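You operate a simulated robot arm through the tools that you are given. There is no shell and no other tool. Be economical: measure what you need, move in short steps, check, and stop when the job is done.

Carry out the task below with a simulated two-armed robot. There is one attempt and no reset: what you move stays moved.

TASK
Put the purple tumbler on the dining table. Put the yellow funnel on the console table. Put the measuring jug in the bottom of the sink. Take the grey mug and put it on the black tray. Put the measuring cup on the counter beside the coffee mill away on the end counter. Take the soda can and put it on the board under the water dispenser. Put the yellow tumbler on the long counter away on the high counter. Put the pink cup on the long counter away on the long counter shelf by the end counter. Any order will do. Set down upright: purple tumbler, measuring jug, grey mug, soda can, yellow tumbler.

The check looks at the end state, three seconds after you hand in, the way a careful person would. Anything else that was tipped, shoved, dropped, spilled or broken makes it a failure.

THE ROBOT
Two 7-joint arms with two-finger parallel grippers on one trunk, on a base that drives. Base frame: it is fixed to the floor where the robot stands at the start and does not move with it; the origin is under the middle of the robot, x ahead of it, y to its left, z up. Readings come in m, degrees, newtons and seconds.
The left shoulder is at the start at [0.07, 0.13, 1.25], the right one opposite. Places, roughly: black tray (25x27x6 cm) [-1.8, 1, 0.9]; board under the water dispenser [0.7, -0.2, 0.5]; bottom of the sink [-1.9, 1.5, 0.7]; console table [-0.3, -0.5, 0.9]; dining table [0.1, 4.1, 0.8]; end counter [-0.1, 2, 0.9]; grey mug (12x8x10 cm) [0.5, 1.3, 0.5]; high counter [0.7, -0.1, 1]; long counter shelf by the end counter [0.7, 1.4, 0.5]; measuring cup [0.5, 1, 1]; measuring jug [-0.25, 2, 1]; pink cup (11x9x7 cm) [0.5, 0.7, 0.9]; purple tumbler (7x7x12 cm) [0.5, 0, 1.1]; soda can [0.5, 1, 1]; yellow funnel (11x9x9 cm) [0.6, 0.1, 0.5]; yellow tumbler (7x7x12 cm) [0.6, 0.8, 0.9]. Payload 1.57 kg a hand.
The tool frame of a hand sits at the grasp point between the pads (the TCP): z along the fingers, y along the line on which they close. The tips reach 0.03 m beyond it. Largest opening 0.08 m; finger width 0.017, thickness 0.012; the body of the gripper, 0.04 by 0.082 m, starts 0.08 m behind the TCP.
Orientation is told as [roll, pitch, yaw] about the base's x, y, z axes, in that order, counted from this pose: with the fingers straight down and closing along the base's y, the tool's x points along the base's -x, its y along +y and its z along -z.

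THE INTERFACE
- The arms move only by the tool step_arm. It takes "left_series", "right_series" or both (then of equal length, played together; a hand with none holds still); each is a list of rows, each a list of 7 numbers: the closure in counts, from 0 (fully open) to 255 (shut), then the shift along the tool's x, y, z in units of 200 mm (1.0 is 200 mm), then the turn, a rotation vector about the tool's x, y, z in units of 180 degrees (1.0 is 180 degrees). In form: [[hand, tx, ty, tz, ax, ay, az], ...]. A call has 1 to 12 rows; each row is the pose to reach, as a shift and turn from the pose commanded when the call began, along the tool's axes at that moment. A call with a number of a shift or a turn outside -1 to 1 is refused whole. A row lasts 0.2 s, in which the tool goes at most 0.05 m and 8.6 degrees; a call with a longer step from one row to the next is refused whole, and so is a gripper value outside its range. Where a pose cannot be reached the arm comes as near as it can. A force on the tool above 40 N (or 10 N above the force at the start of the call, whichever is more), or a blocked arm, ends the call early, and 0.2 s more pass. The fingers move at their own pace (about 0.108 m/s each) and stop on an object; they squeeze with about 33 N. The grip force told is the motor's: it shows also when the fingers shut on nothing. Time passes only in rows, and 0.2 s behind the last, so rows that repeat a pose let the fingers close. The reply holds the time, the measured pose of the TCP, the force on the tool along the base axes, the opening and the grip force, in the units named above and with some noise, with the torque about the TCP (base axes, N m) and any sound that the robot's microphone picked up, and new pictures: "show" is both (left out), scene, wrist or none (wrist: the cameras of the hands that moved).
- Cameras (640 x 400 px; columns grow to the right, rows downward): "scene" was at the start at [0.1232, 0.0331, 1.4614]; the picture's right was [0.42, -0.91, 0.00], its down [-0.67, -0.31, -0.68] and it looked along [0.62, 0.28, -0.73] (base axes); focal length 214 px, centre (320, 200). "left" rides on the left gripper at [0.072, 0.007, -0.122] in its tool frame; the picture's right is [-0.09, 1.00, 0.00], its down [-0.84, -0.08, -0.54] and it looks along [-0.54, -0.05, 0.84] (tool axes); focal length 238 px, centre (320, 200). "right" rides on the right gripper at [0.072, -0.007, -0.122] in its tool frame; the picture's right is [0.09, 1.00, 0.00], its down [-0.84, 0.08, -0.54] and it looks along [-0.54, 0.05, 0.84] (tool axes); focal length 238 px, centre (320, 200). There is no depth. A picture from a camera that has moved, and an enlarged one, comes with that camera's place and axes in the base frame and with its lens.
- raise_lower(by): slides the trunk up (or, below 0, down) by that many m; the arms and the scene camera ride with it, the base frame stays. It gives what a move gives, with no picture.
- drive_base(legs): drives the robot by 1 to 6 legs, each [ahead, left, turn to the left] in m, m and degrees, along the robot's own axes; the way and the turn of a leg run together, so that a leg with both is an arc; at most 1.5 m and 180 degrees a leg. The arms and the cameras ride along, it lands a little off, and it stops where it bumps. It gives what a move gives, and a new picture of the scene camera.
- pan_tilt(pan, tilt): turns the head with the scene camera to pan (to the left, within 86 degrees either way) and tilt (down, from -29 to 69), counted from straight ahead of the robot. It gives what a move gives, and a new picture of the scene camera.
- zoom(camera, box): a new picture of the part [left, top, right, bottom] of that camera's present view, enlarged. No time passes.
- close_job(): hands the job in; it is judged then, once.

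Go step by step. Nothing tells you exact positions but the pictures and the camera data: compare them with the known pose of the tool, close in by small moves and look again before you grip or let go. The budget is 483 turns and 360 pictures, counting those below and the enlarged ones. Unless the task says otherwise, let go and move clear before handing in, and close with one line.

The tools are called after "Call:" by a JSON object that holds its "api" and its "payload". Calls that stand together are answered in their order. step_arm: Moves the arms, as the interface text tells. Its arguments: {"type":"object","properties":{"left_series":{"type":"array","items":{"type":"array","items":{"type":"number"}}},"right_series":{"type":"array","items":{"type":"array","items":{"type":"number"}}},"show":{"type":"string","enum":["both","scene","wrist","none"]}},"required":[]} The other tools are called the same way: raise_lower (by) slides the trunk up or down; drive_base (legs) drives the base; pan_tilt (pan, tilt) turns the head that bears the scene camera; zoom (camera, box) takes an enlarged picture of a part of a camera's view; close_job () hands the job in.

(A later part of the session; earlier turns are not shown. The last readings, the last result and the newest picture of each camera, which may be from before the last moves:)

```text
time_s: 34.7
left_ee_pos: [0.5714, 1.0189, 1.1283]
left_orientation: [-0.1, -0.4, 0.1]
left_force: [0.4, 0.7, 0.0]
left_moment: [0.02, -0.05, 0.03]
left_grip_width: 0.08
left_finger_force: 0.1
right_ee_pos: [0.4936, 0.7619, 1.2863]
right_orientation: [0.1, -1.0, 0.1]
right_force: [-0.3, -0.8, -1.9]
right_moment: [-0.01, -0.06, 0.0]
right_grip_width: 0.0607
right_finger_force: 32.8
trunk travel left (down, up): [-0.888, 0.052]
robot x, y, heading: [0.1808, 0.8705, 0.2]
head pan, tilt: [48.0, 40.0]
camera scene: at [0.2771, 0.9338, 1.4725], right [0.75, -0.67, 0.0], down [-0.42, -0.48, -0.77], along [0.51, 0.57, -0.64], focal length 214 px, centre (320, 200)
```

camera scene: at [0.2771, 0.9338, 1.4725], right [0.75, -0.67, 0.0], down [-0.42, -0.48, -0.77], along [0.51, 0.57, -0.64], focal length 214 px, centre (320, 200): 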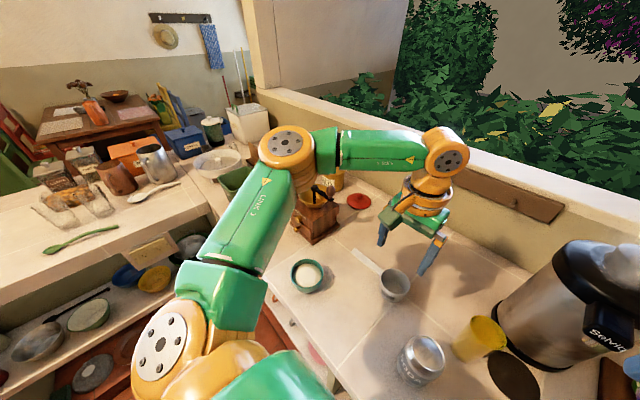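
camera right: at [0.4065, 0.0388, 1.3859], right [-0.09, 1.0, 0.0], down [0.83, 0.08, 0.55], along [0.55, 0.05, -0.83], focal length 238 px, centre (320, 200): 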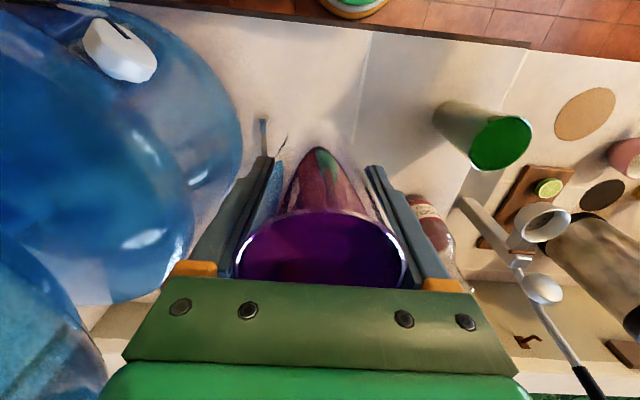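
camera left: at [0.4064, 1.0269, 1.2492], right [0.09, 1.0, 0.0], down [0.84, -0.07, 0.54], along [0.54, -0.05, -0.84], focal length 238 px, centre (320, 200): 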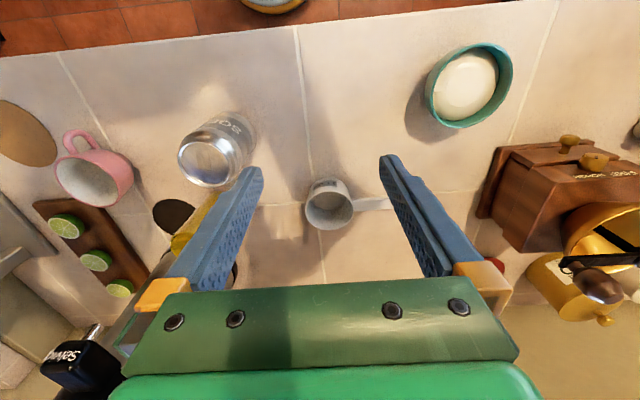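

Good, no bump. The handle runs along +y, so I'll turn the left hand 90° and go above the handle.

Call:
{"api": "step_arm", "payload": {"left_series": [[0, 0.05, 0.05, 0, 0, 0, 0.045], [0, 0.05, 0.1, 0, 0, 0, 0.09], [0, 0.05, 0.15, 0, 0, 0, 0.135], [0, 0.05, 0.2, 0, 0, 0, 0.18], [0, 0.05, 0.25, 0, 0, 0, 0.225], [0, 0.05, 0.3, 0, 0, 0, 0.27], [0, 0.05, 0.3, 0, 0, 0, 0.315], [0, 0.05, 0.3, 0, 0, 0, 0.36], [0, 0.05, 0.3, 0, 0, 0, 0.405], [0, 0.05, 0.3, 0, 0, 0, 0.45], [0, 0.05, 0.3, 0, 0, 0, 0.495], [0, 0.05, 0.3, 0, 0, 0, 0.5]]}}

```text
time_s: 37.3
left_ee_pos: [0.4156, 0.9728, 1.0825]
left_orientation: [0.3, -0.1, -89.1]
left_force: [0.6, 0.6, 0.6]
left_moment: [-0.01, 0.02, -0.03]
left_grip_width: 0.0801
left_finger_force: 0.1
left hand out of reach, approached as far as the arm can: row 5, 6, 7, 8, 9, 10, 11, 12
right_ee_pos: [0.5005, 0.7623, 1.2821]
right_orientation: [0.0, -0.6, 0.0]
right_force: [-0.1, -0.8, -2.0]
right_moment: [-0.02, -0.01, -0.03]
right_grip_width: 0.0612
right_finger_force: 33.5
trunk travel left (down, up): [-0.888, 0.052]
robot x, y, heading: [0.1793, 0.8671, 0.2]
head pan, tilt: [48.0, 40.0]
camera scene: at [0.2859, 0.934, 1.4718], right [0.75, -0.67, 0.0], down [-0.43, -0.48, -0.77], along [0.51, 0.57, -0.64], focal length 214 px, centre (320, 200)
camera left: at [0.4206, 1.0444, 1.2051], right [1.0, -0.08, 0.01], down [-0.07, -0.84, 0.54], along [-0.04, -0.54, -0.84], focal length 238 px, centre (320, 200)
```

scene: 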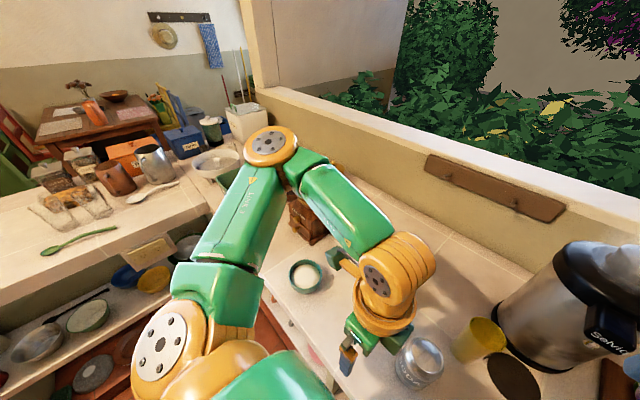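
left: 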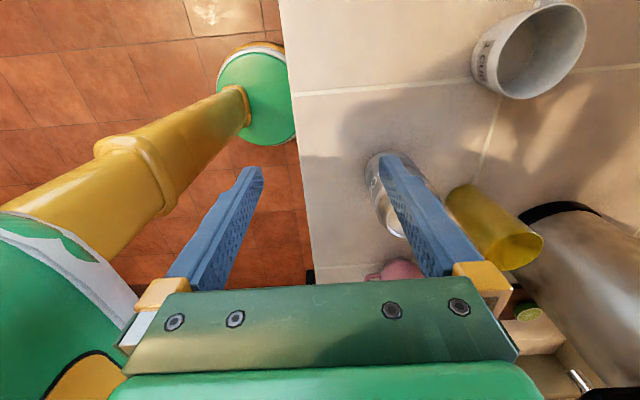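

That turn direction is out of reach for this arm. I'll turn back, rising first, then try the other way.

Call:
{"api": "step_arm", "payload": {"left_series": [[0, 0, 0, -0.15, 0, 0, 0], [0, 0, 0, -0.3, 0, 0, -0.045], [0, 0, 0, -0.3, 0, 0, -0.09], [0, 0, 0, -0.3, 0, 0, -0.135], [0, 0, 0, -0.3, 0, 0, -0.18], [0, 0, 0, -0.3, 0, 0, -0.225], [0, 0, 0, -0.3, 0, 0, -0.27], [0, 0, 0, -0.3, 0, 0, -0.315], [0, 0, 0, -0.3, 0, 0, -0.36], [0, 0, 0, -0.3, 0, 0, -0.405], [0, 0, 0, -0.3, 0, 0, -0.45], [0, 0, 0, -0.3, 0, 0, -0.495]], "show": "none"}}

Call:
{"api": "step_arm", "payload": {"left_series": [[0, 0, 0.05, 0, 0, 0, -0.045], [0, 0, 0.1, 0, 0, 0, -0.09], [0, 0, 0.15, 0, 0, 0, -0.135], [0, 0, 0.2, 0, 0, 0, -0.18], [0, 0, 0.2, 0, 0, 0, -0.225], [0, 0, 0.2, 0, 0, 0, -0.27], [0, 0, 0.2, 0, 0, 0, -0.315], [0, 0, 0.2, 0, 0, 0, -0.36], [0, 0, 0.2, 0, 0, 0, -0.405], [0, 0, 0.2, 0, 0, 0, -0.45], [0, 0, 0.2, 0, 0, 0, -0.495]]}}

```text
time_s: 39.9
left_ee_pos: [0.4089, 0.9626, 1.1476]
left_orientation: [-0.1, -0.1, -0.7]
left_force: [-0.2, -0.3, 0.1]
left_moment: [-0.02, -0.02, -0.03]
left_grip_width: 0.08
left_finger_force: 0.0
right_ee_pos: [0.5014, 0.7624, 1.2838]
right_orientation: [0.0, -0.6, 0.2]
right_force: [-0.1, 0.6, -0.9]
right_moment: [0.0, 0.01, -0.02]
right_grip_width: 0.0608
right_finger_force: 33.2
trunk travel left (down, up): [-0.888, 0.052]
robot x, y, heading: [0.1766, 0.8702, 0.1]
head pan, tilt: [48.0, 40.0]
```

```text
time_s: 42.3
left_ee_pos: [0.4097, 1.0035, 1.1494]
left_orientation: [-0.1, 0.1, 88.4]
left_force: [1.2, -0.2, 0.0]
left_moment: [-0.01, 0.05, -0.03]
left_grip_width: 0.0797
left_finger_force: 0.0
right_ee_pos: [0.5011, 0.7622, 1.2843]
right_orientation: [0.0, -0.6, 0.1]
right_force: [0.4, 0.3, -0.9]
right_moment: [0.02, -0.01, 0.0]
right_grip_width: 0.061
right_finger_force: 33.6
trunk travel left (down, up): [-0.888, 0.052]
robot x, y, heading: [0.176, 0.8726, 0.2]
head pan, tilt: [48.0, 40.0]
camera scene: at [0.2858, 0.9338, 1.4718], right [0.75, -0.67, 0.0], down [-0.43, -0.48, -0.77], along [0.51, 0.57, -0.64], focal length 214 px, centre (320, 200)
camera left: at [0.3997, 0.9314, 1.2711], right [-0.99, 0.12, 0.0], down [0.1, 0.84, 0.54], along [0.07, 0.54, -0.84], focal length 238 px, centre (320, 200)
```

scene: 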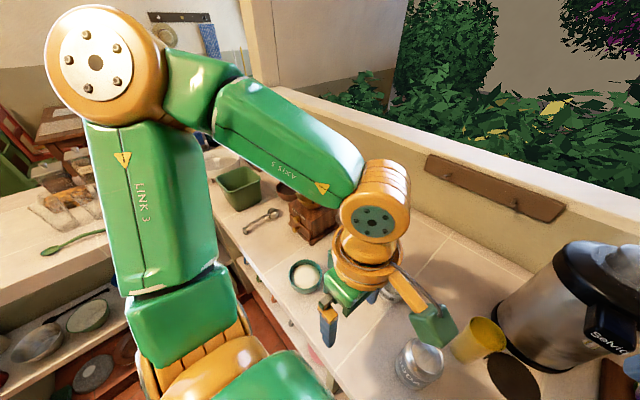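
left: 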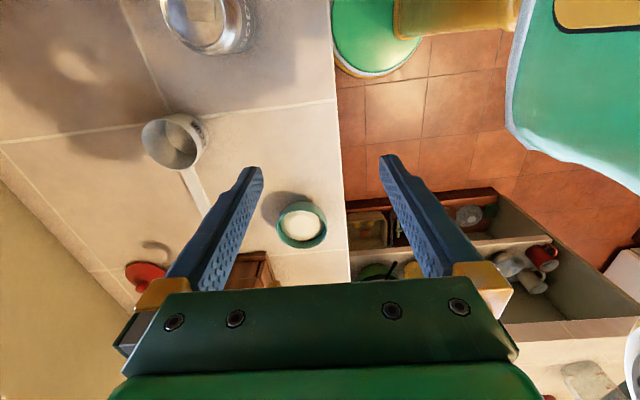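

This orientation is reachable. The handle lies at x≈0.62, y 1.05–1.13. I'll drive a little ahead and left, then reach above the handle.

Call:
{"api": "drive_base", "payload": {"legs": [[0.05, 0.07, 0]]}}

Call:
{"api": "step_arm", "payload": {"left_series": [[0, 0, -0.2, 0, 0, 0, 0], [0, 0, -0.4, 0.1, 0, 0, 0], [0, 0, -0.6, 0.2, 0, 0, 0], [0, 0, -0.75, 0.3, 0, 0, 0], [0, 0, -0.75, 0.4, 0, 0, 0], [0, 0, -0.75, 0.4, 0, 0, 0]]}}

```text
time_s: 43.4
left_ee_pos: [0.4364, 1.0489, 1.1483]
left_orientation: [0.1, 0.0, 84.3]
left_force: [0.5, 1.1, 0.1]
left_moment: [-0.04, 0.01, -0.04]
left_grip_width: 0.08
left_finger_force: 0.1
right_ee_pos: [0.5104, 0.8022, 1.2816]
right_orientation: [0.1, -0.5, -4.1]
right_force: [1.5, 0.3, -0.7]
right_moment: [-0.07, 0.09, 0.02]
right_grip_width: 0.0607
right_finger_force: 33.4
trunk travel left (down, up): [-0.888, 0.052]
robot x, y, heading: [0.195, 0.9318, -3.7]
head pan, tilt: [48.0, 40.0]
camera scene: at [0.3097, 0.9877, 1.4718], right [0.7, -0.72, 0.0], down [-0.46, -0.45, -0.77], along [0.55, 0.53, -0.64], focal length 214 px, centre (320, 200)
```

scene: 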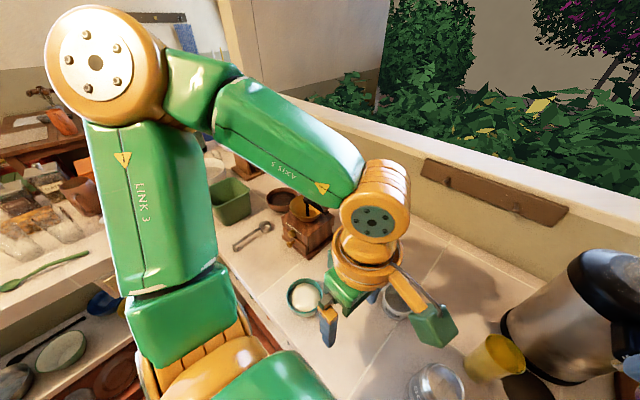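

```text
time_s: 44.8
left_ee_pos: [0.5809, 1.0383, 1.0695]
left_orientation: [-0.2, 0.1, 84.3]
left_force: [0.2, -0.6, -0.2]
left_moment: [0.02, 0.03, -0.01]
left_grip_width: 0.08
left_finger_force: 0.1
left hand out of reach, approached as far as the arm can: row 5, 6
right_ee_pos: [0.5102, 0.8032, 1.2838]
right_orientation: [0.0, -0.8, -4.1]
right_force: [-0.3, -0.3, -0.2]
right_moment: [0.05, -0.01, -0.02]
right_grip_width: 0.0606
right_finger_force: 33.1
trunk travel left (down, up): [-0.888, 0.052]
robot x, y, heading: [0.193, 0.9369, -4.0]
head pan, tilt: [48.0, 40.0]
camera scene: at [0.3064, 0.9895, 1.4719], right [0.7, -0.72, 0.0], down [-0.46, -0.45, -0.77], along [0.55, 0.53, -0.64], focal length 214 px, centre (320, 200)
camera left: at [0.565, 0.968, 1.192], right [-0.98, 0.19, 0.0], down [0.16, 0.83, 0.54], along [0.11, 0.53, -0.84], focal length 238 px, centre (320, 200)
```

scene: 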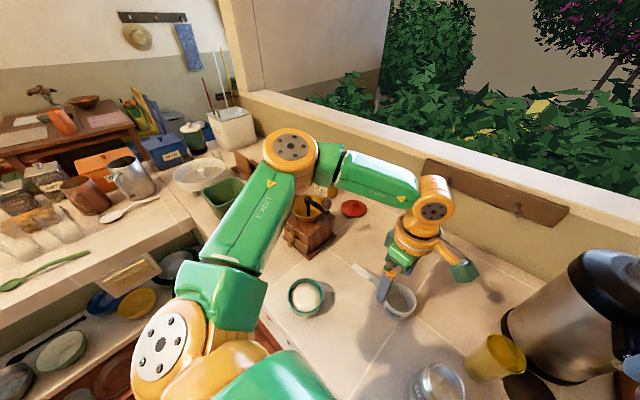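
left: 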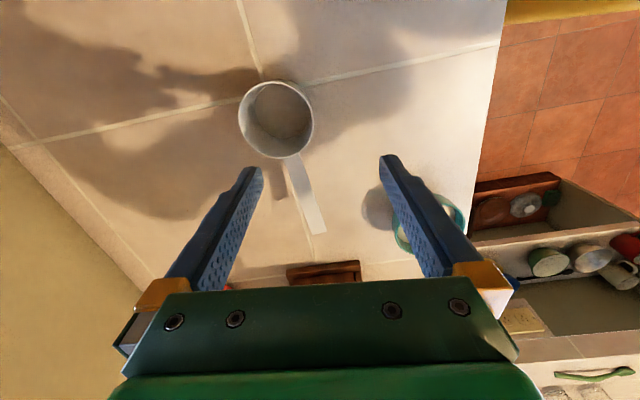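

The handle runs from about (0.617, 1.06) to (0.613, 1.15). It's slightly beyond straight-down reach, so I'll lean the fingers outward about 15° and move over it.

Call:
{"api": "step_arm", "payload": {"left_series": [[0, -0.08, -0.05, 0, 0.04, 0, 0], [0, -0.16, -0.1, 0, 0.085, 0, 0], [0, -0.22, -0.15, 0, 0.085, 0, 0], [0, -0.22, -0.17, 0, 0.085, 0, 0]]}}

```text
time_s: 45.8
left_ee_pos: [0.6187, 1.0785, 1.0686]
left_orientation: [-15.5, 0.2, 84.2]
left_force: [0.2, 0.4, -0.5]
left_moment: [-0.01, 0.01, 0.0]
left_grip_width: 0.08
left_finger_force: 0.0
right_ee_pos: [0.5106, 0.8028, 1.2832]
right_orientation: [0.0, -0.6, -4.0]
right_force: [-0.3, -0.2, -0.7]
right_moment: [0.01, -0.03, 0.01]
right_grip_width: 0.0606
right_finger_force: 33.3
trunk travel left (down, up): [-0.888, 0.052]
robot x, y, heading: [0.1955, 0.9354, -3.9]
head pan, tilt: [48.0, 40.0]
camera scene: at [0.3077, 0.989, 1.4718], right [0.7, -0.72, 0.0], down [-0.46, -0.45, -0.77], along [0.55, 0.53, -0.64], focal length 214 px, centre (320, 200)
camera left: at [0.5732, 1.0112, 1.1856], right [-0.95, 0.19, -0.26], down [0.02, 0.84, 0.54], along [0.32, 0.51, -0.8], focal length 238 px, centre (320, 200)
```

scene: 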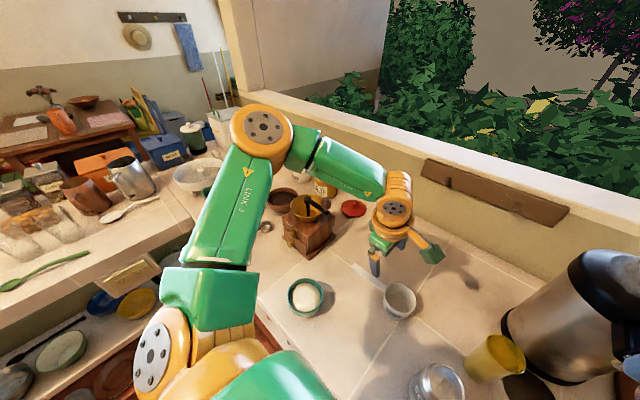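
left: 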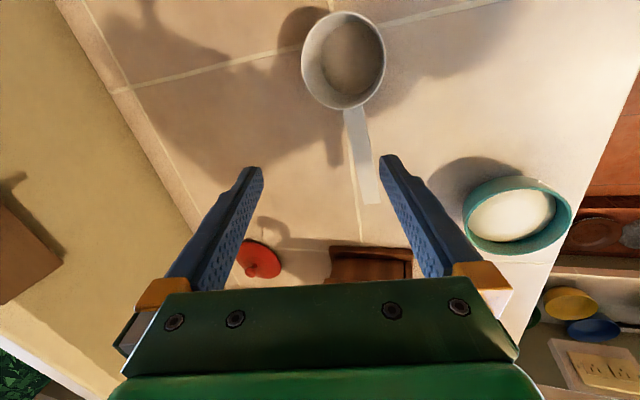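

The fingers straddle the line of the handle. Going down to it.

Call:
{"api": "step_arm", "payload": {"left_series": [[0, -0.05, 0.1, 0.15, 0, 0, 0], [0, -0.1, 0.19, 0.3, 0, 0, 0], [0, -0.1, 0.19, 0.42, 0, 0, 0], [0, -0.1, 0.19, 0.42, 0, 0, 0]]}}

```text
time_s: 46.8
left_ee_pos: [0.6059, 1.1014, 0.9788]
left_orientation: [-15.4, 0.1, 84.2]
left_force: [0.0, -0.1, -0.7]
left_moment: [0.04, -0.01, 0.04]
left_grip_width: 0.08
left_finger_force: 0.0
right_ee_pos: [0.5092, 0.8029, 1.284]
right_orientation: [0.0, -0.6, -4.0]
right_force: [-0.1, -0.4, -1.6]
right_moment: [0.02, 0.01, -0.02]
right_grip_width: 0.0606
right_finger_force: 33.0
trunk travel left (down, up): [-0.888, 0.052]
robot x, y, heading: [0.1942, 0.9307, -3.7]
head pan, tilt: [48.0, 40.0]
camera scene: at [0.3069, 0.9894, 1.4718], right [0.7, -0.72, 0.0], down [-0.46, -0.45, -0.77], along [0.55, 0.53, -0.64], focal length 214 px, centre (320, 200)
camera left: at [0.559, 1.0333, 1.0948], right [-0.95, 0.19, -0.26], down [0.02, 0.84, 0.54], along [0.32, 0.51, -0.8], focal length 238 px, centre (320, 200)
```

scene: 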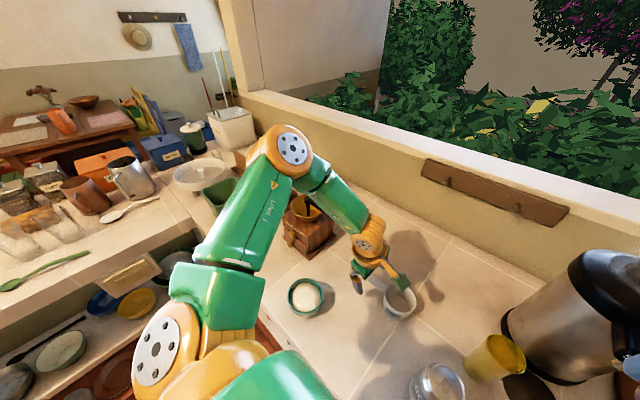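
left: 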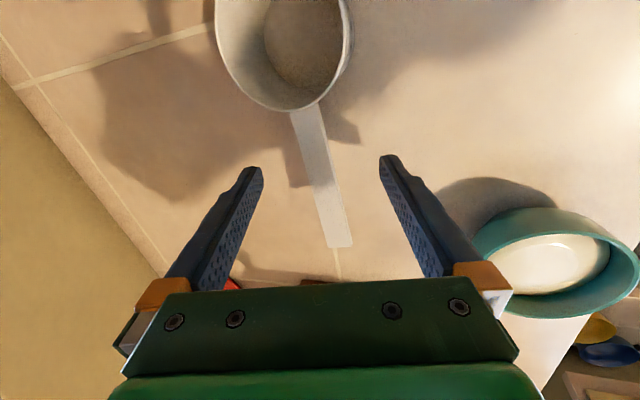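

Aligned. Slightly lower, then close on the handle.

Call:
{"api": "step_arm", "payload": {"left_series": [[0, 0, 0, 0.08, 0, 0, 0], [0, 0, 0, 0.14, 0, 0, 0], [255, 0, 0, 0.14, 0, 0, 0], [255, 0, 0, 0.14, 0, 0, 0], [255, 0, 0, 0.14, 0, 0, 0]]}}

```text
time_s: 48.0
left_ee_pos: [0.6109, 1.1024, 0.9551]
left_orientation: [-15.5, 0.2, 84.3]
left_force: [3.8, -0.4, 6.1]
left_moment: [-0.67, -0.05, 0.31]
left_grip_width: 0.0182
left_finger_force: 33.0
left hand out of reach, approached as far as the arm can: row 2, 3, 4, 5
right_ee_pos: [0.5084, 0.8026, 1.2849]
right_orientation: [0.0, -0.7, -4.0]
right_force: [-0.2, 0.6, 0.0]
right_moment: [-0.03, -0.01, 0.01]
right_grip_width: 0.061
right_finger_force: 33.4
trunk travel left (down, up): [-0.888, 0.052]
robot x, y, heading: [0.1972, 0.9336, -3.8]
head pan, tilt: [48.0, 40.0]
camera scene: at [0.3068, 0.9893, 1.4719], right [0.7, -0.72, 0.0], down [-0.46, -0.45, -0.77], along [0.55, 0.53, -0.64], focal length 214 px, centre (320, 200)
camera left: at [0.5652, 1.0349, 1.0717], right [-0.95, 0.19, -0.27], down [0.01, 0.84, 0.54], along [0.32, 0.51, -0.8], focal length 238 px, centre (320, 200)
```

scene: 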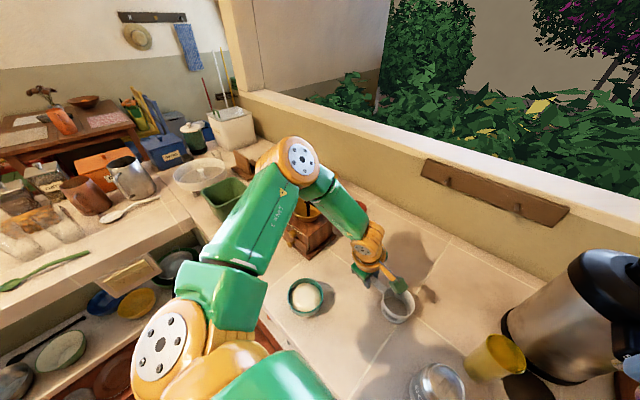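
left: 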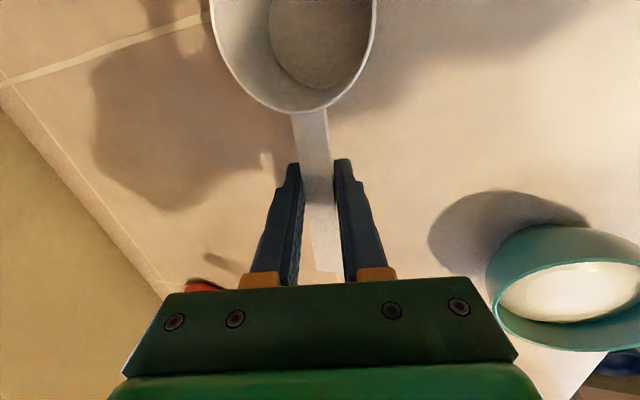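

The handle is gripped. Lifting straight up 15 cm.

Call:
{"api": "step_arm", "payload": {"left_series": [[255, 0, -0.04, -0.14, 0, 0, 0], [255, 0, -0.08, -0.29, 0, 0, 0], [255, 0, -0.12, -0.43, 0, 0, 0], [255, 0, -0.16, -0.58, 0, 0, 0], [255, 0, -0.195, -0.725, 0, 0, 0], [255, 0, -0.195, -0.725, 0, 0, 0]]}}

```text
time_s: 49.4
left_ee_pos: [0.611, 1.1011, 1.106]
left_orientation: [-15.5, 0.1, 84.2]
left_force: [0.3, -0.3, -1.4]
left_moment: [0.04, -0.02, -0.05]
left_grip_width: 0.0173
left_finger_force: 31.9
right_ee_pos: [0.51, 0.802, 1.2834]
right_orientation: [0.0, -0.7, -4.0]
right_force: [0.0, 0.4, -1.8]
right_moment: [-0.02, 0.04, -0.01]
right_grip_width: 0.0608
right_finger_force: 32.5
trunk travel left (down, up): [-0.888, 0.052]
robot x, y, heading: [0.1972, 0.9338, -3.6]
head pan, tilt: [48.0, 40.0]
camera scene: at [0.3071, 0.9896, 1.4718], right [0.7, -0.72, 0.0], down [-0.46, -0.45, -0.77], along [0.55, 0.53, -0.64], focal length 214 px, centre (320, 200)
camera left: at [0.564, 1.0333, 1.2228], right [-0.95, 0.19, -0.26], down [0.02, 0.84, 0.54], along [0.32, 0.51, -0.8], focal length 238 px, centre (320, 200)
```

scene: 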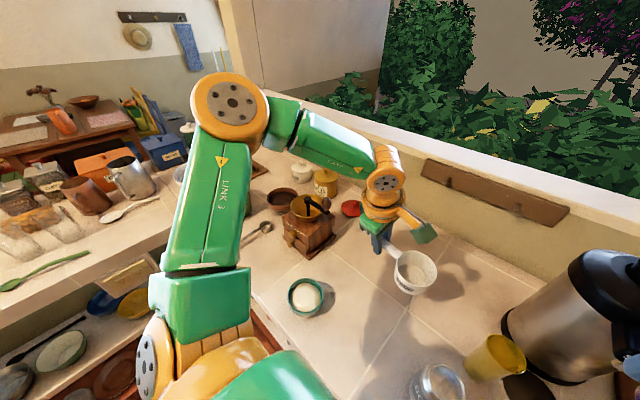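
left: 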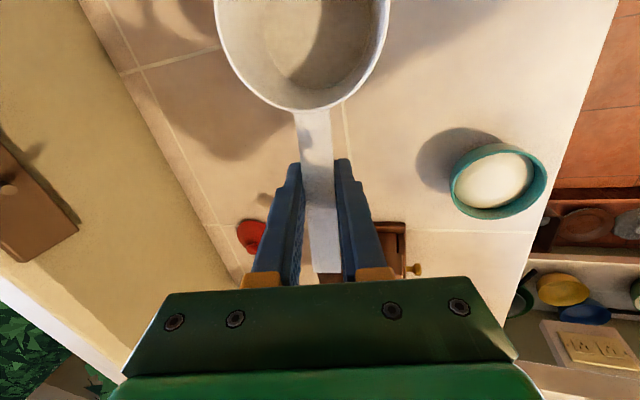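

Measuring cup held nicely. I'll draw the left hand in and straighten it, then back away from the counter.

Call:
{"api": "step_arm", "payload": {"left_series": [[255, 0.02, 0.18, -0.1, -0.02, 0, 0], [255, 0.04, 0.36, -0.2, -0.04, 0, 0], [255, 0.06, 0.54, -0.3, -0.06, 0, 0], [255, 0.08, 0.72, -0.4, -0.08, 0, 0], [255, 0.1, 0.9, -0.5, -0.085, 0, 0], [255, 0.1, 0.9, -0.5, -0.085, 0, 0]]}}

Call:
{"api": "drive_base", "payload": {"legs": [[-0.5, 0, 4]]}}

Call:
{"api": "pan_tilt", "payload": {"pan": 75, "tilt": 35}}

```text
time_s: 50.8
left_ee_pos: [0.4089, 1.1013, 1.1539]
left_orientation: [0.0, 0.1, 84.3]
left_force: [0.2, 0.4, 0.5]
left_moment: [0.03, 0.0, 0.0]
left_grip_width: 0.0173
left_finger_force: 31.9
right_ee_pos: [0.5094, 0.8031, 1.2836]
right_orientation: [0.1, -0.6, -4.1]
right_force: [-0.2, -0.2, -2.2]
right_moment: [0.02, -0.01, -0.01]
right_grip_width: 0.0611
right_finger_force: 32.7
trunk travel left (down, up): [-0.888, 0.052]
robot x, y, heading: [0.1982, 0.9358, -3.7]
head pan, tilt: [48.0, 40.0]
camera scene: at [0.3071, 0.9897, 1.4718], right [0.7, -0.72, 0.0], down [-0.46, -0.45, -0.77], along [0.55, 0.53, -0.64], focal length 214 px, centre (320, 200)
camera left: at [0.3936, 1.0307, 1.2767], right [-0.98, 0.19, 0.0], down [0.16, 0.83, 0.54], along [0.1, 0.53, -0.84], focal length 238 px, centre (320, 200)
```

scene: 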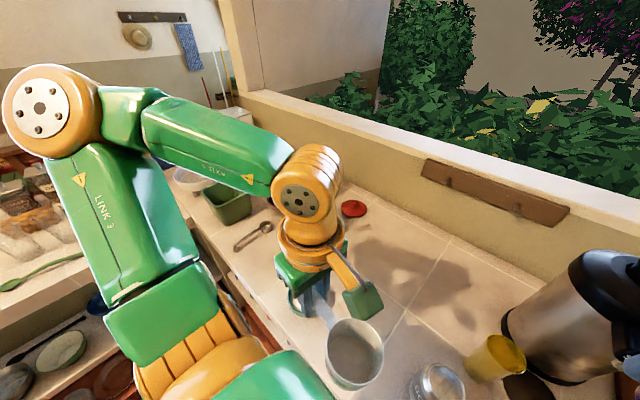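
left: 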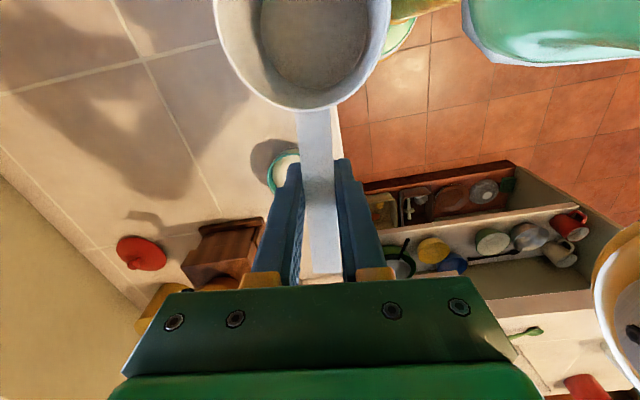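

```text
time_s: 53.8
left_ee_pos: [-0.1104, 1.1313, 1.1539]
left_orientation: [0.0, 0.1, 88.4]
left_force: [-0.3, -0.1, -0.2]
left_moment: [0.05, -0.03, -0.01]
left_grip_width: 0.0173
left_finger_force: 32.1
right_ee_pos: [0.0111, 0.8413, 1.2831]
right_orientation: [0.1, -0.5, 0.0]
right_force: [-0.1, -0.5, -2.5]
right_moment: [-0.02, 0.01, 0.05]
right_grip_width: 0.0604
right_finger_force: 32.6
trunk travel left (down, up): [-0.888, 0.052]
robot x, y, heading: [-0.3129, 0.9475, 0.1]
head pan, tilt: [48.0, 40.0]
camera scene: at [-0.2032, 1.0132, 1.4716], right [0.75, -0.67, 0.0], down [-0.43, -0.48, -0.77], along [0.51, 0.57, -0.64], focal length 214 px, centre (320, 200)
```

scene: 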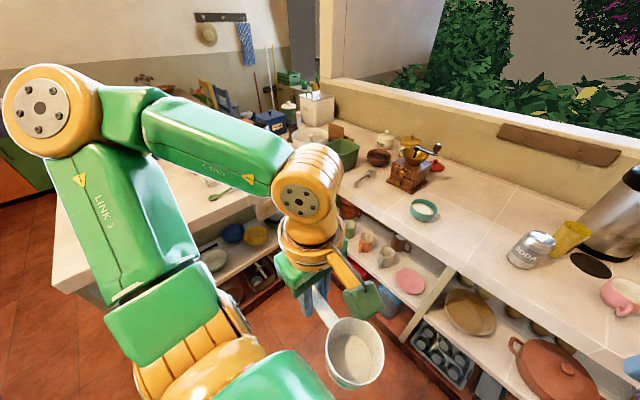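

```text
time_s: 54.7
left_ee_pos: [-0.1128, 1.132, 1.1545]
left_orientation: [-0.1, 0.1, 88.3]
left_force: [-0.4, 0.5, -1.4]
left_moment: [0.03, 0.03, 0.02]
left_grip_width: 0.017
left_finger_force: 32.0
right_ee_pos: [0.0079, 0.8397, 1.2838]
right_orientation: [0.0, -0.6, -0.1]
right_force: [0.2, -0.3, -1.0]
right_moment: [0.01, -0.01, 0.0]
right_grip_width: 0.0607
right_finger_force: 32.9
trunk travel left (down, up): [-0.888, 0.052]
robot x, y, heading: [-0.3151, 0.9509, 0.0]
head pan, tilt: [75.0, 35.0]
camera scene: at [-0.2404, 1.035, 1.4794], right [0.97, -0.26, 0.0], down [-0.15, -0.55, -0.82], along [0.21, 0.79, -0.57], focal length 214 px, centre (320, 200)
```

scene: 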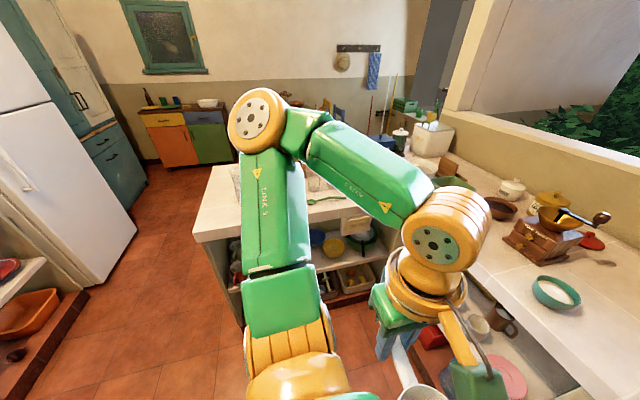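

I'm in open floor. Turning left to face the end counter.

Call:
{"api": "drive_base", "payload": {"legs": [[0, 0, 90]]}}

Call:
{"api": "pan_tilt", "payload": {"pan": -20, "tilt": 35}}

```text
time_s: 58.9
left_ee_pos: [-0.4985, 1.1509, 1.1546]
left_orientation: [-0.1, 0.1, 178.8]
left_force: [1.2, -0.1, -0.6]
left_moment: [-0.01, 0.06, 0.03]
left_grip_width: 0.0172
left_finger_force: 32.7
right_ee_pos: [-0.2084, 1.2743, 1.284]
right_orientation: [-0.1, -0.6, 90.6]
right_force: [0.1, -0.5, -2.2]
right_moment: [-0.01, -0.03, -0.02]
right_grip_width: 0.0607
right_finger_force: 33.6
trunk travel left (down, up): [-0.888, 0.052]
robot x, y, heading: [-0.3129, 0.9517, 90.7]
head pan, tilt: [75.0, 35.0]
camera scene: at [-0.3986, 1.0221, 1.4794], right [0.25, 0.97, 0.0], down [0.56, -0.14, -0.82], along [-0.79, 0.2, -0.57], focal length 214 px, centre (320, 200)
```

scene: 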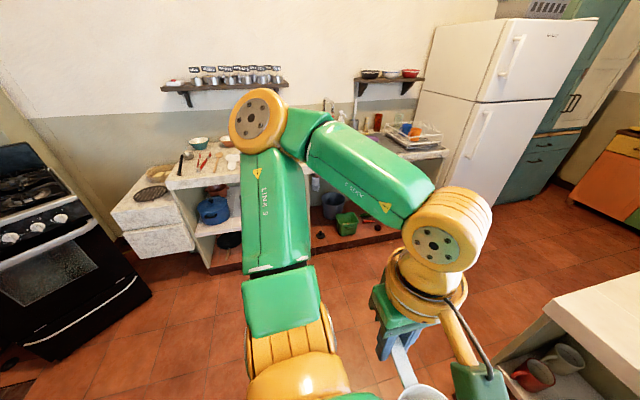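

```text
time_s: 60.6
left_ee_pos: [-0.498, 1.1506, 1.1557]
left_orientation: [-0.1, 0.1, 178.8]
left_force: [0.7, -0.1, -1.0]
left_moment: [0.04, 0.03, 0.02]
left_grip_width: 0.017
left_finger_force: 32.6
right_ee_pos: [-0.2083, 1.2739, 1.2844]
right_orientation: [0.1, -0.6, 90.5]
right_force: [-0.6, 0.8, -1.6]
right_moment: [-0.01, 0.0, -0.02]
right_grip_width: 0.0608
right_finger_force: 33.1
trunk travel left (down, up): [-0.888, 0.052]
robot x, y, heading: [-0.3146, 0.95, 90.7]
head pan, tilt: [-20.0, 35.0]
camera scene: at [-0.2846, 1.0835, 1.4794], right [0.94, -0.33, 0.0], down [-0.19, -0.54, -0.82], along [0.27, 0.77, -0.57], focal length 214 px, centre (320, 200)
```

scene: 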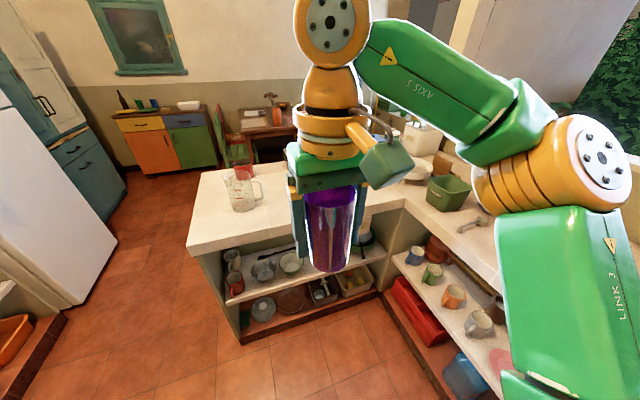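

The jug stands near (-0.36, 1.9) on the end counter. I'll drive closer to see the free area.

Call:
{"api": "drive_base", "payload": {"legs": [[0.35, -0.2, 0]]}}

Call:
{"api": "pan_tilt", "payload": {"pan": 10, "tilt": 50}}

```text
time_s: 63.1
left_ee_pos: [-0.2985, 1.4978, 1.1534]
left_orientation: [-0.2, 0.1, 178.3]
left_force: [-0.3, -1.0, 0.1]
left_moment: [0.01, 0.05, -0.02]
left_grip_width: 0.0174
left_finger_force: 32.3
right_ee_pos: [-0.0094, 1.6196, 1.2837]
right_orientation: [-0.1, -0.8, 90.2]
right_force: [0.3, -0.9, -1.7]
right_moment: [0.01, 0.01, -0.02]
right_grip_width: 0.0607
right_finger_force: 33.6
trunk travel left (down, up): [-0.888, 0.052]
robot x, y, heading: [-0.1168, 1.2947, 90.2]
head pan, tilt: [-20.0, 35.0]
camera scene: at [-0.0869, 1.4283, 1.4797], right [0.94, -0.34, 0.0], down [-0.19, -0.54, -0.82], along [0.28, 0.77, -0.57], focal length 214 px, centre (320, 200)
```

scene: 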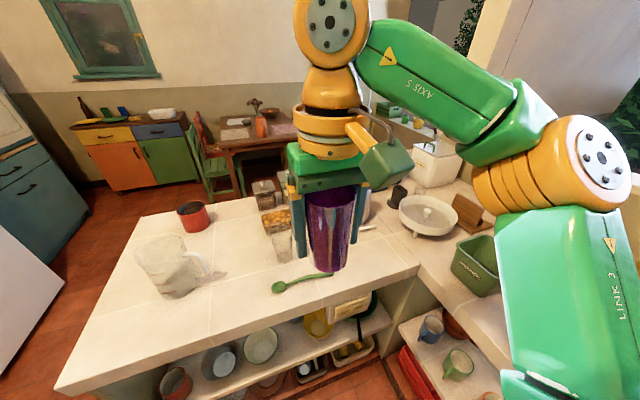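

```text
time_s: 64.1
left_ee_pos: [-0.2971, 1.4995, 1.1534]
left_orientation: [0.0, 0.2, 178.3]
left_force: [-0.5, 0.2, 0.1]
left_moment: [-0.01, 0.02, 0.0]
left_grip_width: 0.0173
left_finger_force: 32.2
right_ee_pos: [-0.0078, 1.6213, 1.2825]
right_orientation: [0.0, -0.7, 90.1]
right_force: [-0.1, -0.3, -1.8]
right_moment: [0.03, -0.01, 0.01]
right_grip_width: 0.0608
right_finger_force: 32.8
trunk travel left (down, up): [-0.888, 0.052]
robot x, y, heading: [-0.1134, 1.2916, 90.3]
head pan, tilt: [10.0, 50.0]
camera scene: at [-0.1284, 1.4244, 1.4576], right [0.98, 0.18, 0.0], down [0.14, -0.75, -0.64], along [-0.11, 0.63, -0.77], focal length 214 px, centre (320, 200)
```

scene: 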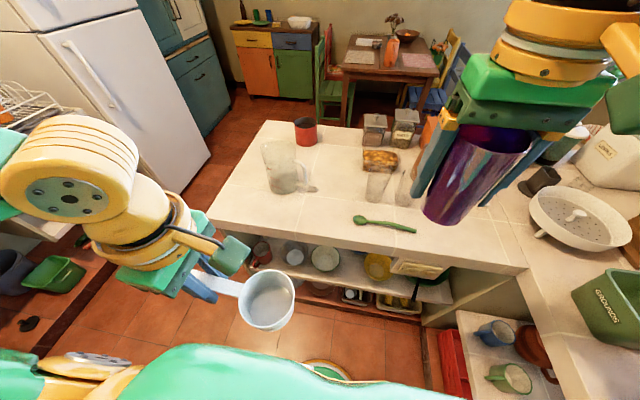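

Free spot: cup at about (-0.17, 1.79), between jug and green spoon, hand at (-0.26, 1.79). Driving closer.

Call:
{"api": "drive_base", "payload": {"legs": [[0.2, -0.035, 0]]}}

Call:
{"api": "pan_tilt", "payload": {"pan": 15, "tilt": 60}}

```text
time_s: 65.7
left_ee_pos: [-0.264, 1.6947, 1.1535]
left_orientation: [-0.3, 0.1, 178.1]
left_force: [0.1, -0.8, -0.8]
left_moment: [0.06, 0.03, 0.0]
left_grip_width: 0.0173
left_finger_force: 32.2
right_ee_pos: [0.0267, 1.813, 1.2845]
right_orientation: [-0.1, -0.9, 89.9]
right_force: [-0.3, -1.4, -0.7]
right_moment: [0.02, 0.0, 0.01]
right_grip_width: 0.0608
right_finger_force: 33.2
trunk travel left (down, up): [-0.888, 0.052]
robot x, y, heading: [-0.083, 1.4977, 90.1]
head pan, tilt: [10.0, 50.0]
camera scene: at [-0.0954, 1.6167, 1.4581], right [0.98, 0.17, 0.0], down [0.13, -0.75, -0.65], along [-0.11, 0.64, -0.76], focal length 214 px, centre (320, 200)
```

scene: 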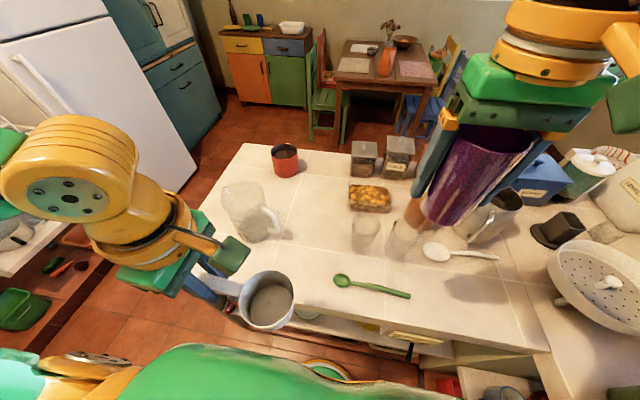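

```text
time_s: 66.4
left_ee_pos: [-0.263, 1.6965, 1.154]
left_orientation: [-0.1, 0.0, 178.2]
left_force: [0.2, 0.0, -0.5]
left_moment: [0.04, 0.03, 0.02]
left_grip_width: 0.0173
left_finger_force: 32.1
right_ee_pos: [0.0273, 1.8176, 1.2842]
right_orientation: [0.0, -0.7, 89.8]
right_force: [0.3, 0.5, -1.3]
right_moment: [0.02, 0.03, 0.0]
right_grip_width: 0.0606
right_finger_force: 33.0
trunk travel left (down, up): [-0.888, 0.052]
robot x, y, heading: [-0.0785, 1.4972, 90.1]
head pan, tilt: [15.0, 60.0]
camera scene: at [-0.0986, 1.6095, 1.4452], right [0.97, 0.26, 0.0], down [0.22, -0.84, -0.5], along [-0.13, 0.48, -0.87], focal length 214 px, centre (320, 200)
```

scene: 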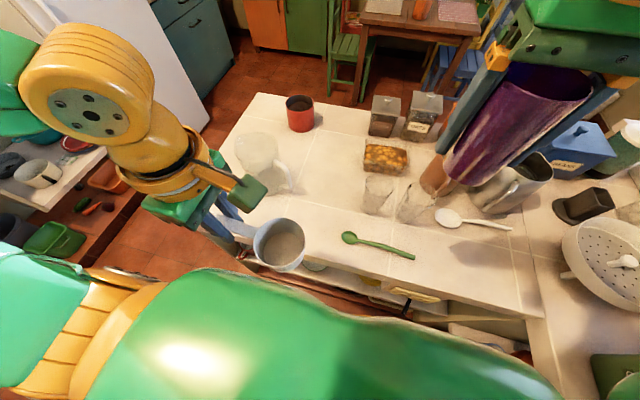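

Call:
{"api": "step_arm", "payload": {"left_series": [[255, 0.0, -0.15, 0.1, 0, 0, 0], [255, 0.0, -0.3, 0.2, 0, 0, 0], [255, 0.0, -0.45, 0.4, 0, 0, 0], [255, 0.0, -0.45, 0.6, 0, 0, 0], [255, 0.0, -0.45, 0.6, 0, 0, 0]]}}

Call:
{"api": "zoom", "payload": {"camera": "scene", "box": [180, 100, 420, 280]}}

```text
time_s: 67.6
left_ee_pos: [-0.2618, 1.7879, 1.033]
left_orientation: [-0.1, 0.0, 178.1]
left_force: [-0.9, 0.2, -0.9]
left_moment: [0.04, 0.05, 0.02]
left_grip_width: 0.017
left_finger_force: 32.0
right_ee_pos: [0.0278, 1.8185, 1.2832]
right_orientation: [0.0, -0.7, 89.9]
right_force: [-0.2, 0.1, -1.3]
right_moment: [0.02, 0.0, 0.0]
right_grip_width: 0.0608
right_finger_force: 33.1
trunk travel left (down, up): [-0.888, 0.052]
robot x, y, heading: [-0.0812, 1.4965, 89.9]
head pan, tilt: [15.0, 60.0]
camera scene: at [-0.0983, 1.6099, 1.4451], right [0.97, 0.26, 0.0], down [0.22, -0.84, -0.5], along [-0.13, 0.48, -0.87], focal length 214 px, centre (320, 200)
camera left: at [-0.1908, 1.779, 1.156], right [-0.13, -0.99, 0.0], down [-0.83, 0.1, 0.54], along [-0.54, 0.07, -0.84], focal length 238 px, centre (320, 200)
```

scene: 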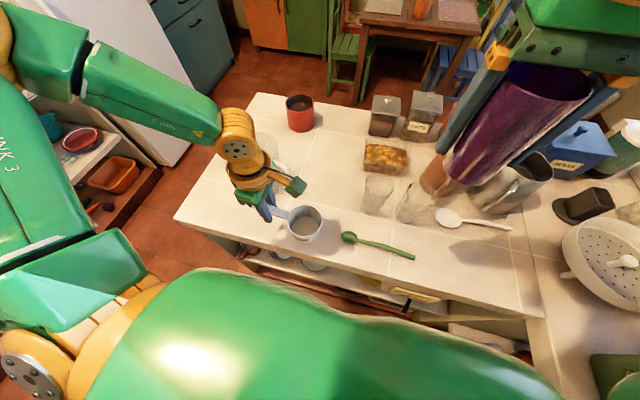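
left: 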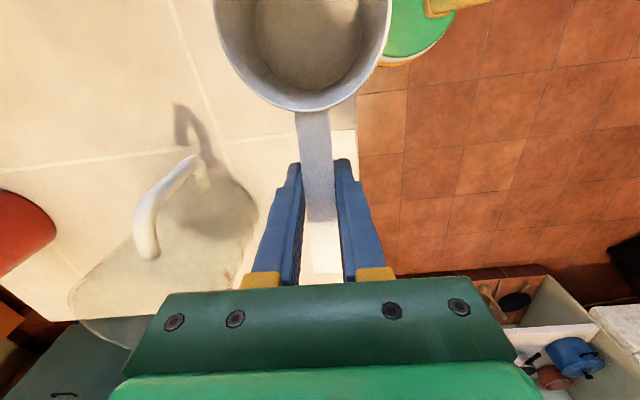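

```text
2.22 times, centred on (300, 190) of scene
camera zoom: at [-0.0983, 1.6099, 1.4451], right [0.97, 0.26, 0.0], down [0.22, -0.84, -0.5], along [-0.13, 0.48, -0.87], focal length 477 px, centre (364, 222)
```

zoom: 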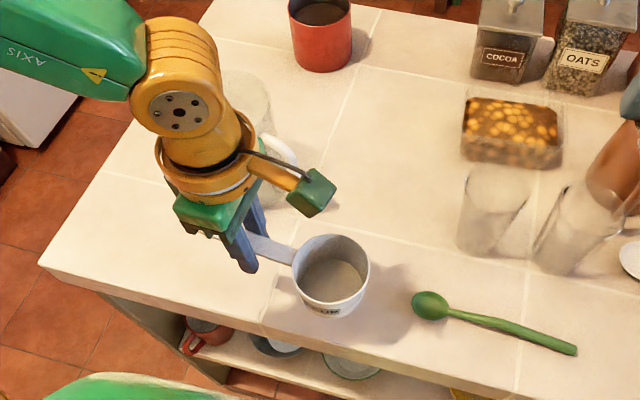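

Cup is a bit near the front edge; I'll shift 2 cm deeper and lower it gently.

Call:
{"api": "step_arm", "payload": {"left_series": [[255, 0.0, -0.11, 0.0, 0, 0, 0], [255, 0.0, -0.11, 0.2, 0, 0, 0], [255, 0.0, -0.11, 0.3, 0, 0, 0], [255, 0.0, -0.11, 0.35, 0, 0, 0], [255, 0.0, -0.11, 0.375, 0, 0, 0], [255, 0.0, -0.11, 0.4, 0, 0, 0]]}}

```text
time_s: 69.0
left_ee_pos: [-0.2599, 1.8102, 0.9549]
left_orientation: [-0.2, 0.1, 178.1]
left_force: [-2.2, -0.2, 8.7]
left_moment: [-0.01, -0.94, 0.08]
left_grip_width: 0.0172
left_finger_force: 32.5
right_ee_pos: [0.0263, 1.8171, 1.2836]
right_orientation: [-0.1, -0.7, 89.8]
right_force: [-0.5, 0.3, -2.3]
right_moment: [0.0, 0.03, 0.03]
right_grip_width: 0.0607
right_finger_force: 33.9
trunk travel left (down, up): [-0.888, 0.052]
robot x, y, heading: [-0.0809, 1.4964, 89.9]
head pan, tilt: [15.0, 60.0]
camera scene: at [-0.0997, 1.6088, 1.4454], right [0.97, 0.26, 0.0], down [0.23, -0.84, -0.5], along [-0.13, 0.48, -0.87], focal length 214 px, centre (320, 200)
camera left: at [-0.1895, 1.8004, 1.0776], right [-0.12, -0.99, 0.0], down [-0.84, 0.1, 0.54], along [-0.53, 0.07, -0.84], focal length 238 px, centre (320, 200)
```

scene: 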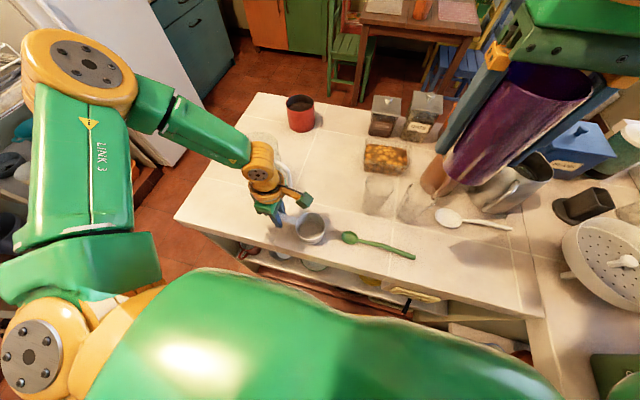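
left: 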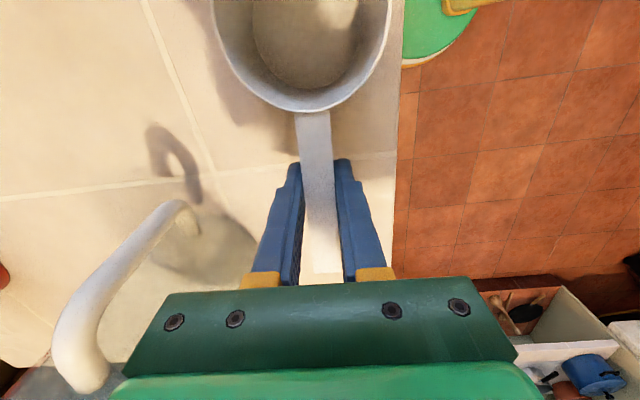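

The cup rests on the counter (8.7 N up). I'll open modestly, away from the jug, and lift straight off.

Call:
{"api": "step_arm", "payload": {"left_series": [[150, 0, 0, 0, 0, 0, 0], [150, 0, 0, 0, 0, 0, 0], [150, 0, 0.02, -0.1, 0, 0, 0], [150, 0, 0.05, -0.25, 0, 0, 0], [150, 0, 0.1, -0.5, 0, 0, 0], [150, 0, 0.1, -0.75, 0, 0, 0], [150, 0, 0.1, -0.9, 0, 0, 0]]}}

```text
refused: row 5 steps farther than a row can; nothing moved
```

Call:
{"api": "step_arm", "payload": {"left_series": [[150, 0, 0, 0, 0, 0, 0], [150, 0, 0, 0, 0, 0, 0], [150, 0, 0.02, -0.1, 0, 0, 0], [150, 0, 0.05, -0.25, 0, 0, 0], [150, 0, 0.07, -0.45, 0, 0, 0], [150, 0, 0.1, -0.65, 0, 0, 0], [150, 0, 0.1, -0.85, 0, 0, 0], [150, 0, 0.1, -1.0, 0, 0, 0]]}}

```text
time_s: 70.8
left_ee_pos: [-0.2586, 1.7907, 1.1554]
left_orientation: [-0.1, 0.1, 178.1]
left_force: [-0.1, -0.9, 0.5]
left_moment: [-0.01, 0.01, 0.0]
left_grip_width: 0.0331
left_finger_force: 0.1
right_ee_pos: [0.0283, 1.8165, 1.2826]
right_orientation: [-0.1, -0.5, 89.8]
right_force: [0.2, 0.9, -1.6]
right_moment: [0.03, -0.02, 0.0]
right_grip_width: 0.0607
right_finger_force: 33.1
trunk travel left (down, up): [-0.888, 0.052]
robot x, y, heading: [-0.0816, 1.4965, 90.1]
head pan, tilt: [15.0, 60.0]
camera scene: at [-0.098, 1.6101, 1.4451], right [0.97, 0.26, 0.0], down [0.22, -0.84, -0.5], along [-0.13, 0.48, -0.87], focal length 214 px, centre (320, 200)
camera left: at [-0.188, 1.7804, 1.2771], right [-0.13, -0.99, 0.0], down [-0.83, 0.1, 0.54], along [-0.54, 0.07, -0.84], focal length 238 px, centre (320, 200)
```

scene: 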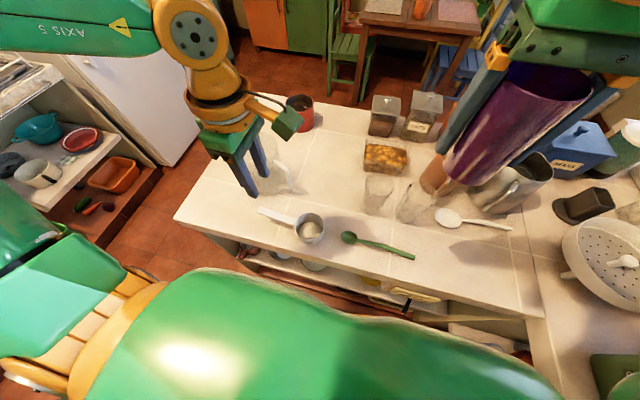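
left: 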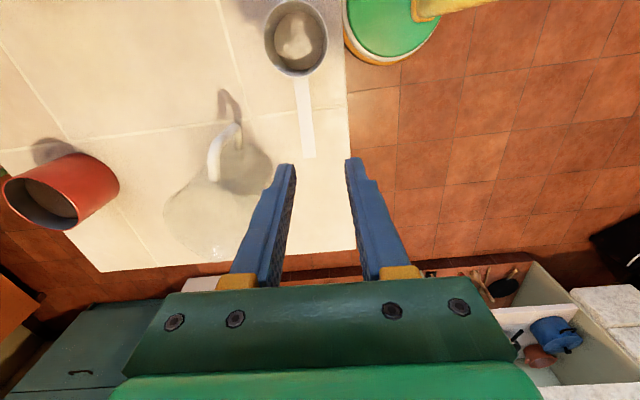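

The measuring cup is standing on the end counter. Next I consider the glass jug with the free left hand; let me look closely at its handle.

Call:
{"api": "zoom", "payload": {"camera": "left", "box": [120, 60, 360, 280]}}

Call:
{"api": "pan_tilt", "payload": {"pan": 20, "tilt": 45}}

Call:
{"api": "zoom", "payload": {"camera": "scene", "box": [230, 100, 390, 240]}}

```text
1.82 times, centred on (240, 170) of left
camera zoom: at [-0.188, 1.7804, 1.2771], right [-0.13, -0.99, 0.0], down [-0.83, 0.1, 0.54], along [-0.54, 0.07, -0.84], focal length 433 px, centre (466, 254)
```

zoom: 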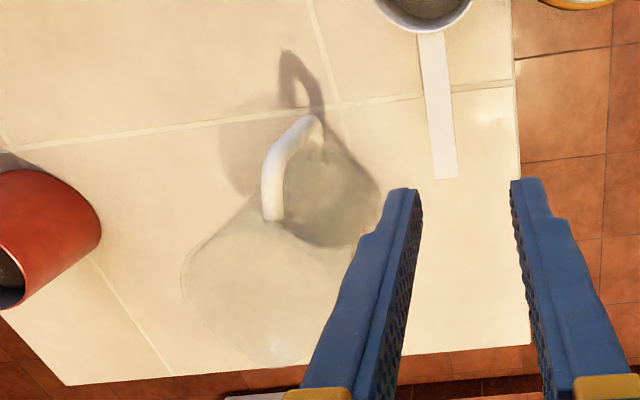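

```text
time_s: 71.6
left_ee_pos: [-0.2587, 1.7898, 1.1533]
left_orientation: [-0.1, 0.1, 178.1]
left_force: [-0.3, -0.1, 0.1]
left_moment: [-0.04, -0.01, 0.0]
left_grip_width: 0.0332
left_finger_force: 0.2
right_ee_pos: [0.0268, 1.8185, 1.2835]
right_orientation: [-0.1, -0.5, 89.9]
right_force: [-0.3, -0.3, -2.1]
right_moment: [0.01, -0.02, -0.03]
right_grip_width: 0.0608
right_finger_force: 33.0
trunk travel left (down, up): [-0.888, 0.052]
robot x, y, heading: [-0.08, 1.4964, 90.2]
head pan, tilt: [20.0, 45.0]
camera scene: at [-0.1088, 1.6225, 1.4645], right [0.94, 0.34, 0.0], down [0.24, -0.67, -0.71], along [-0.24, 0.66, -0.71], focal length 214 px, centre (320, 200)
```

scene: 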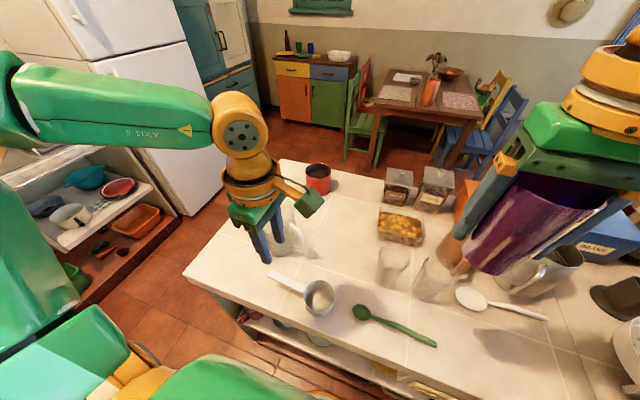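

```text
2.86 times, centred on (310, 170) of scene
camera zoom: at [-0.1088, 1.6225, 1.4645], right [0.94, 0.34, 0.0], down [0.24, -0.67, -0.71], along [-0.24, 0.66, -0.71], focal length 613 px, centre (349, 286)
```

zoom: 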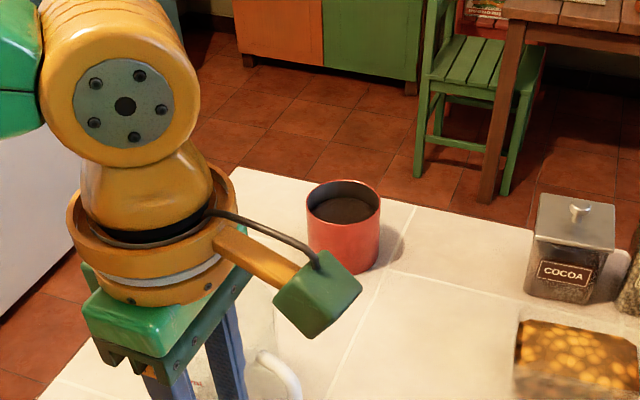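

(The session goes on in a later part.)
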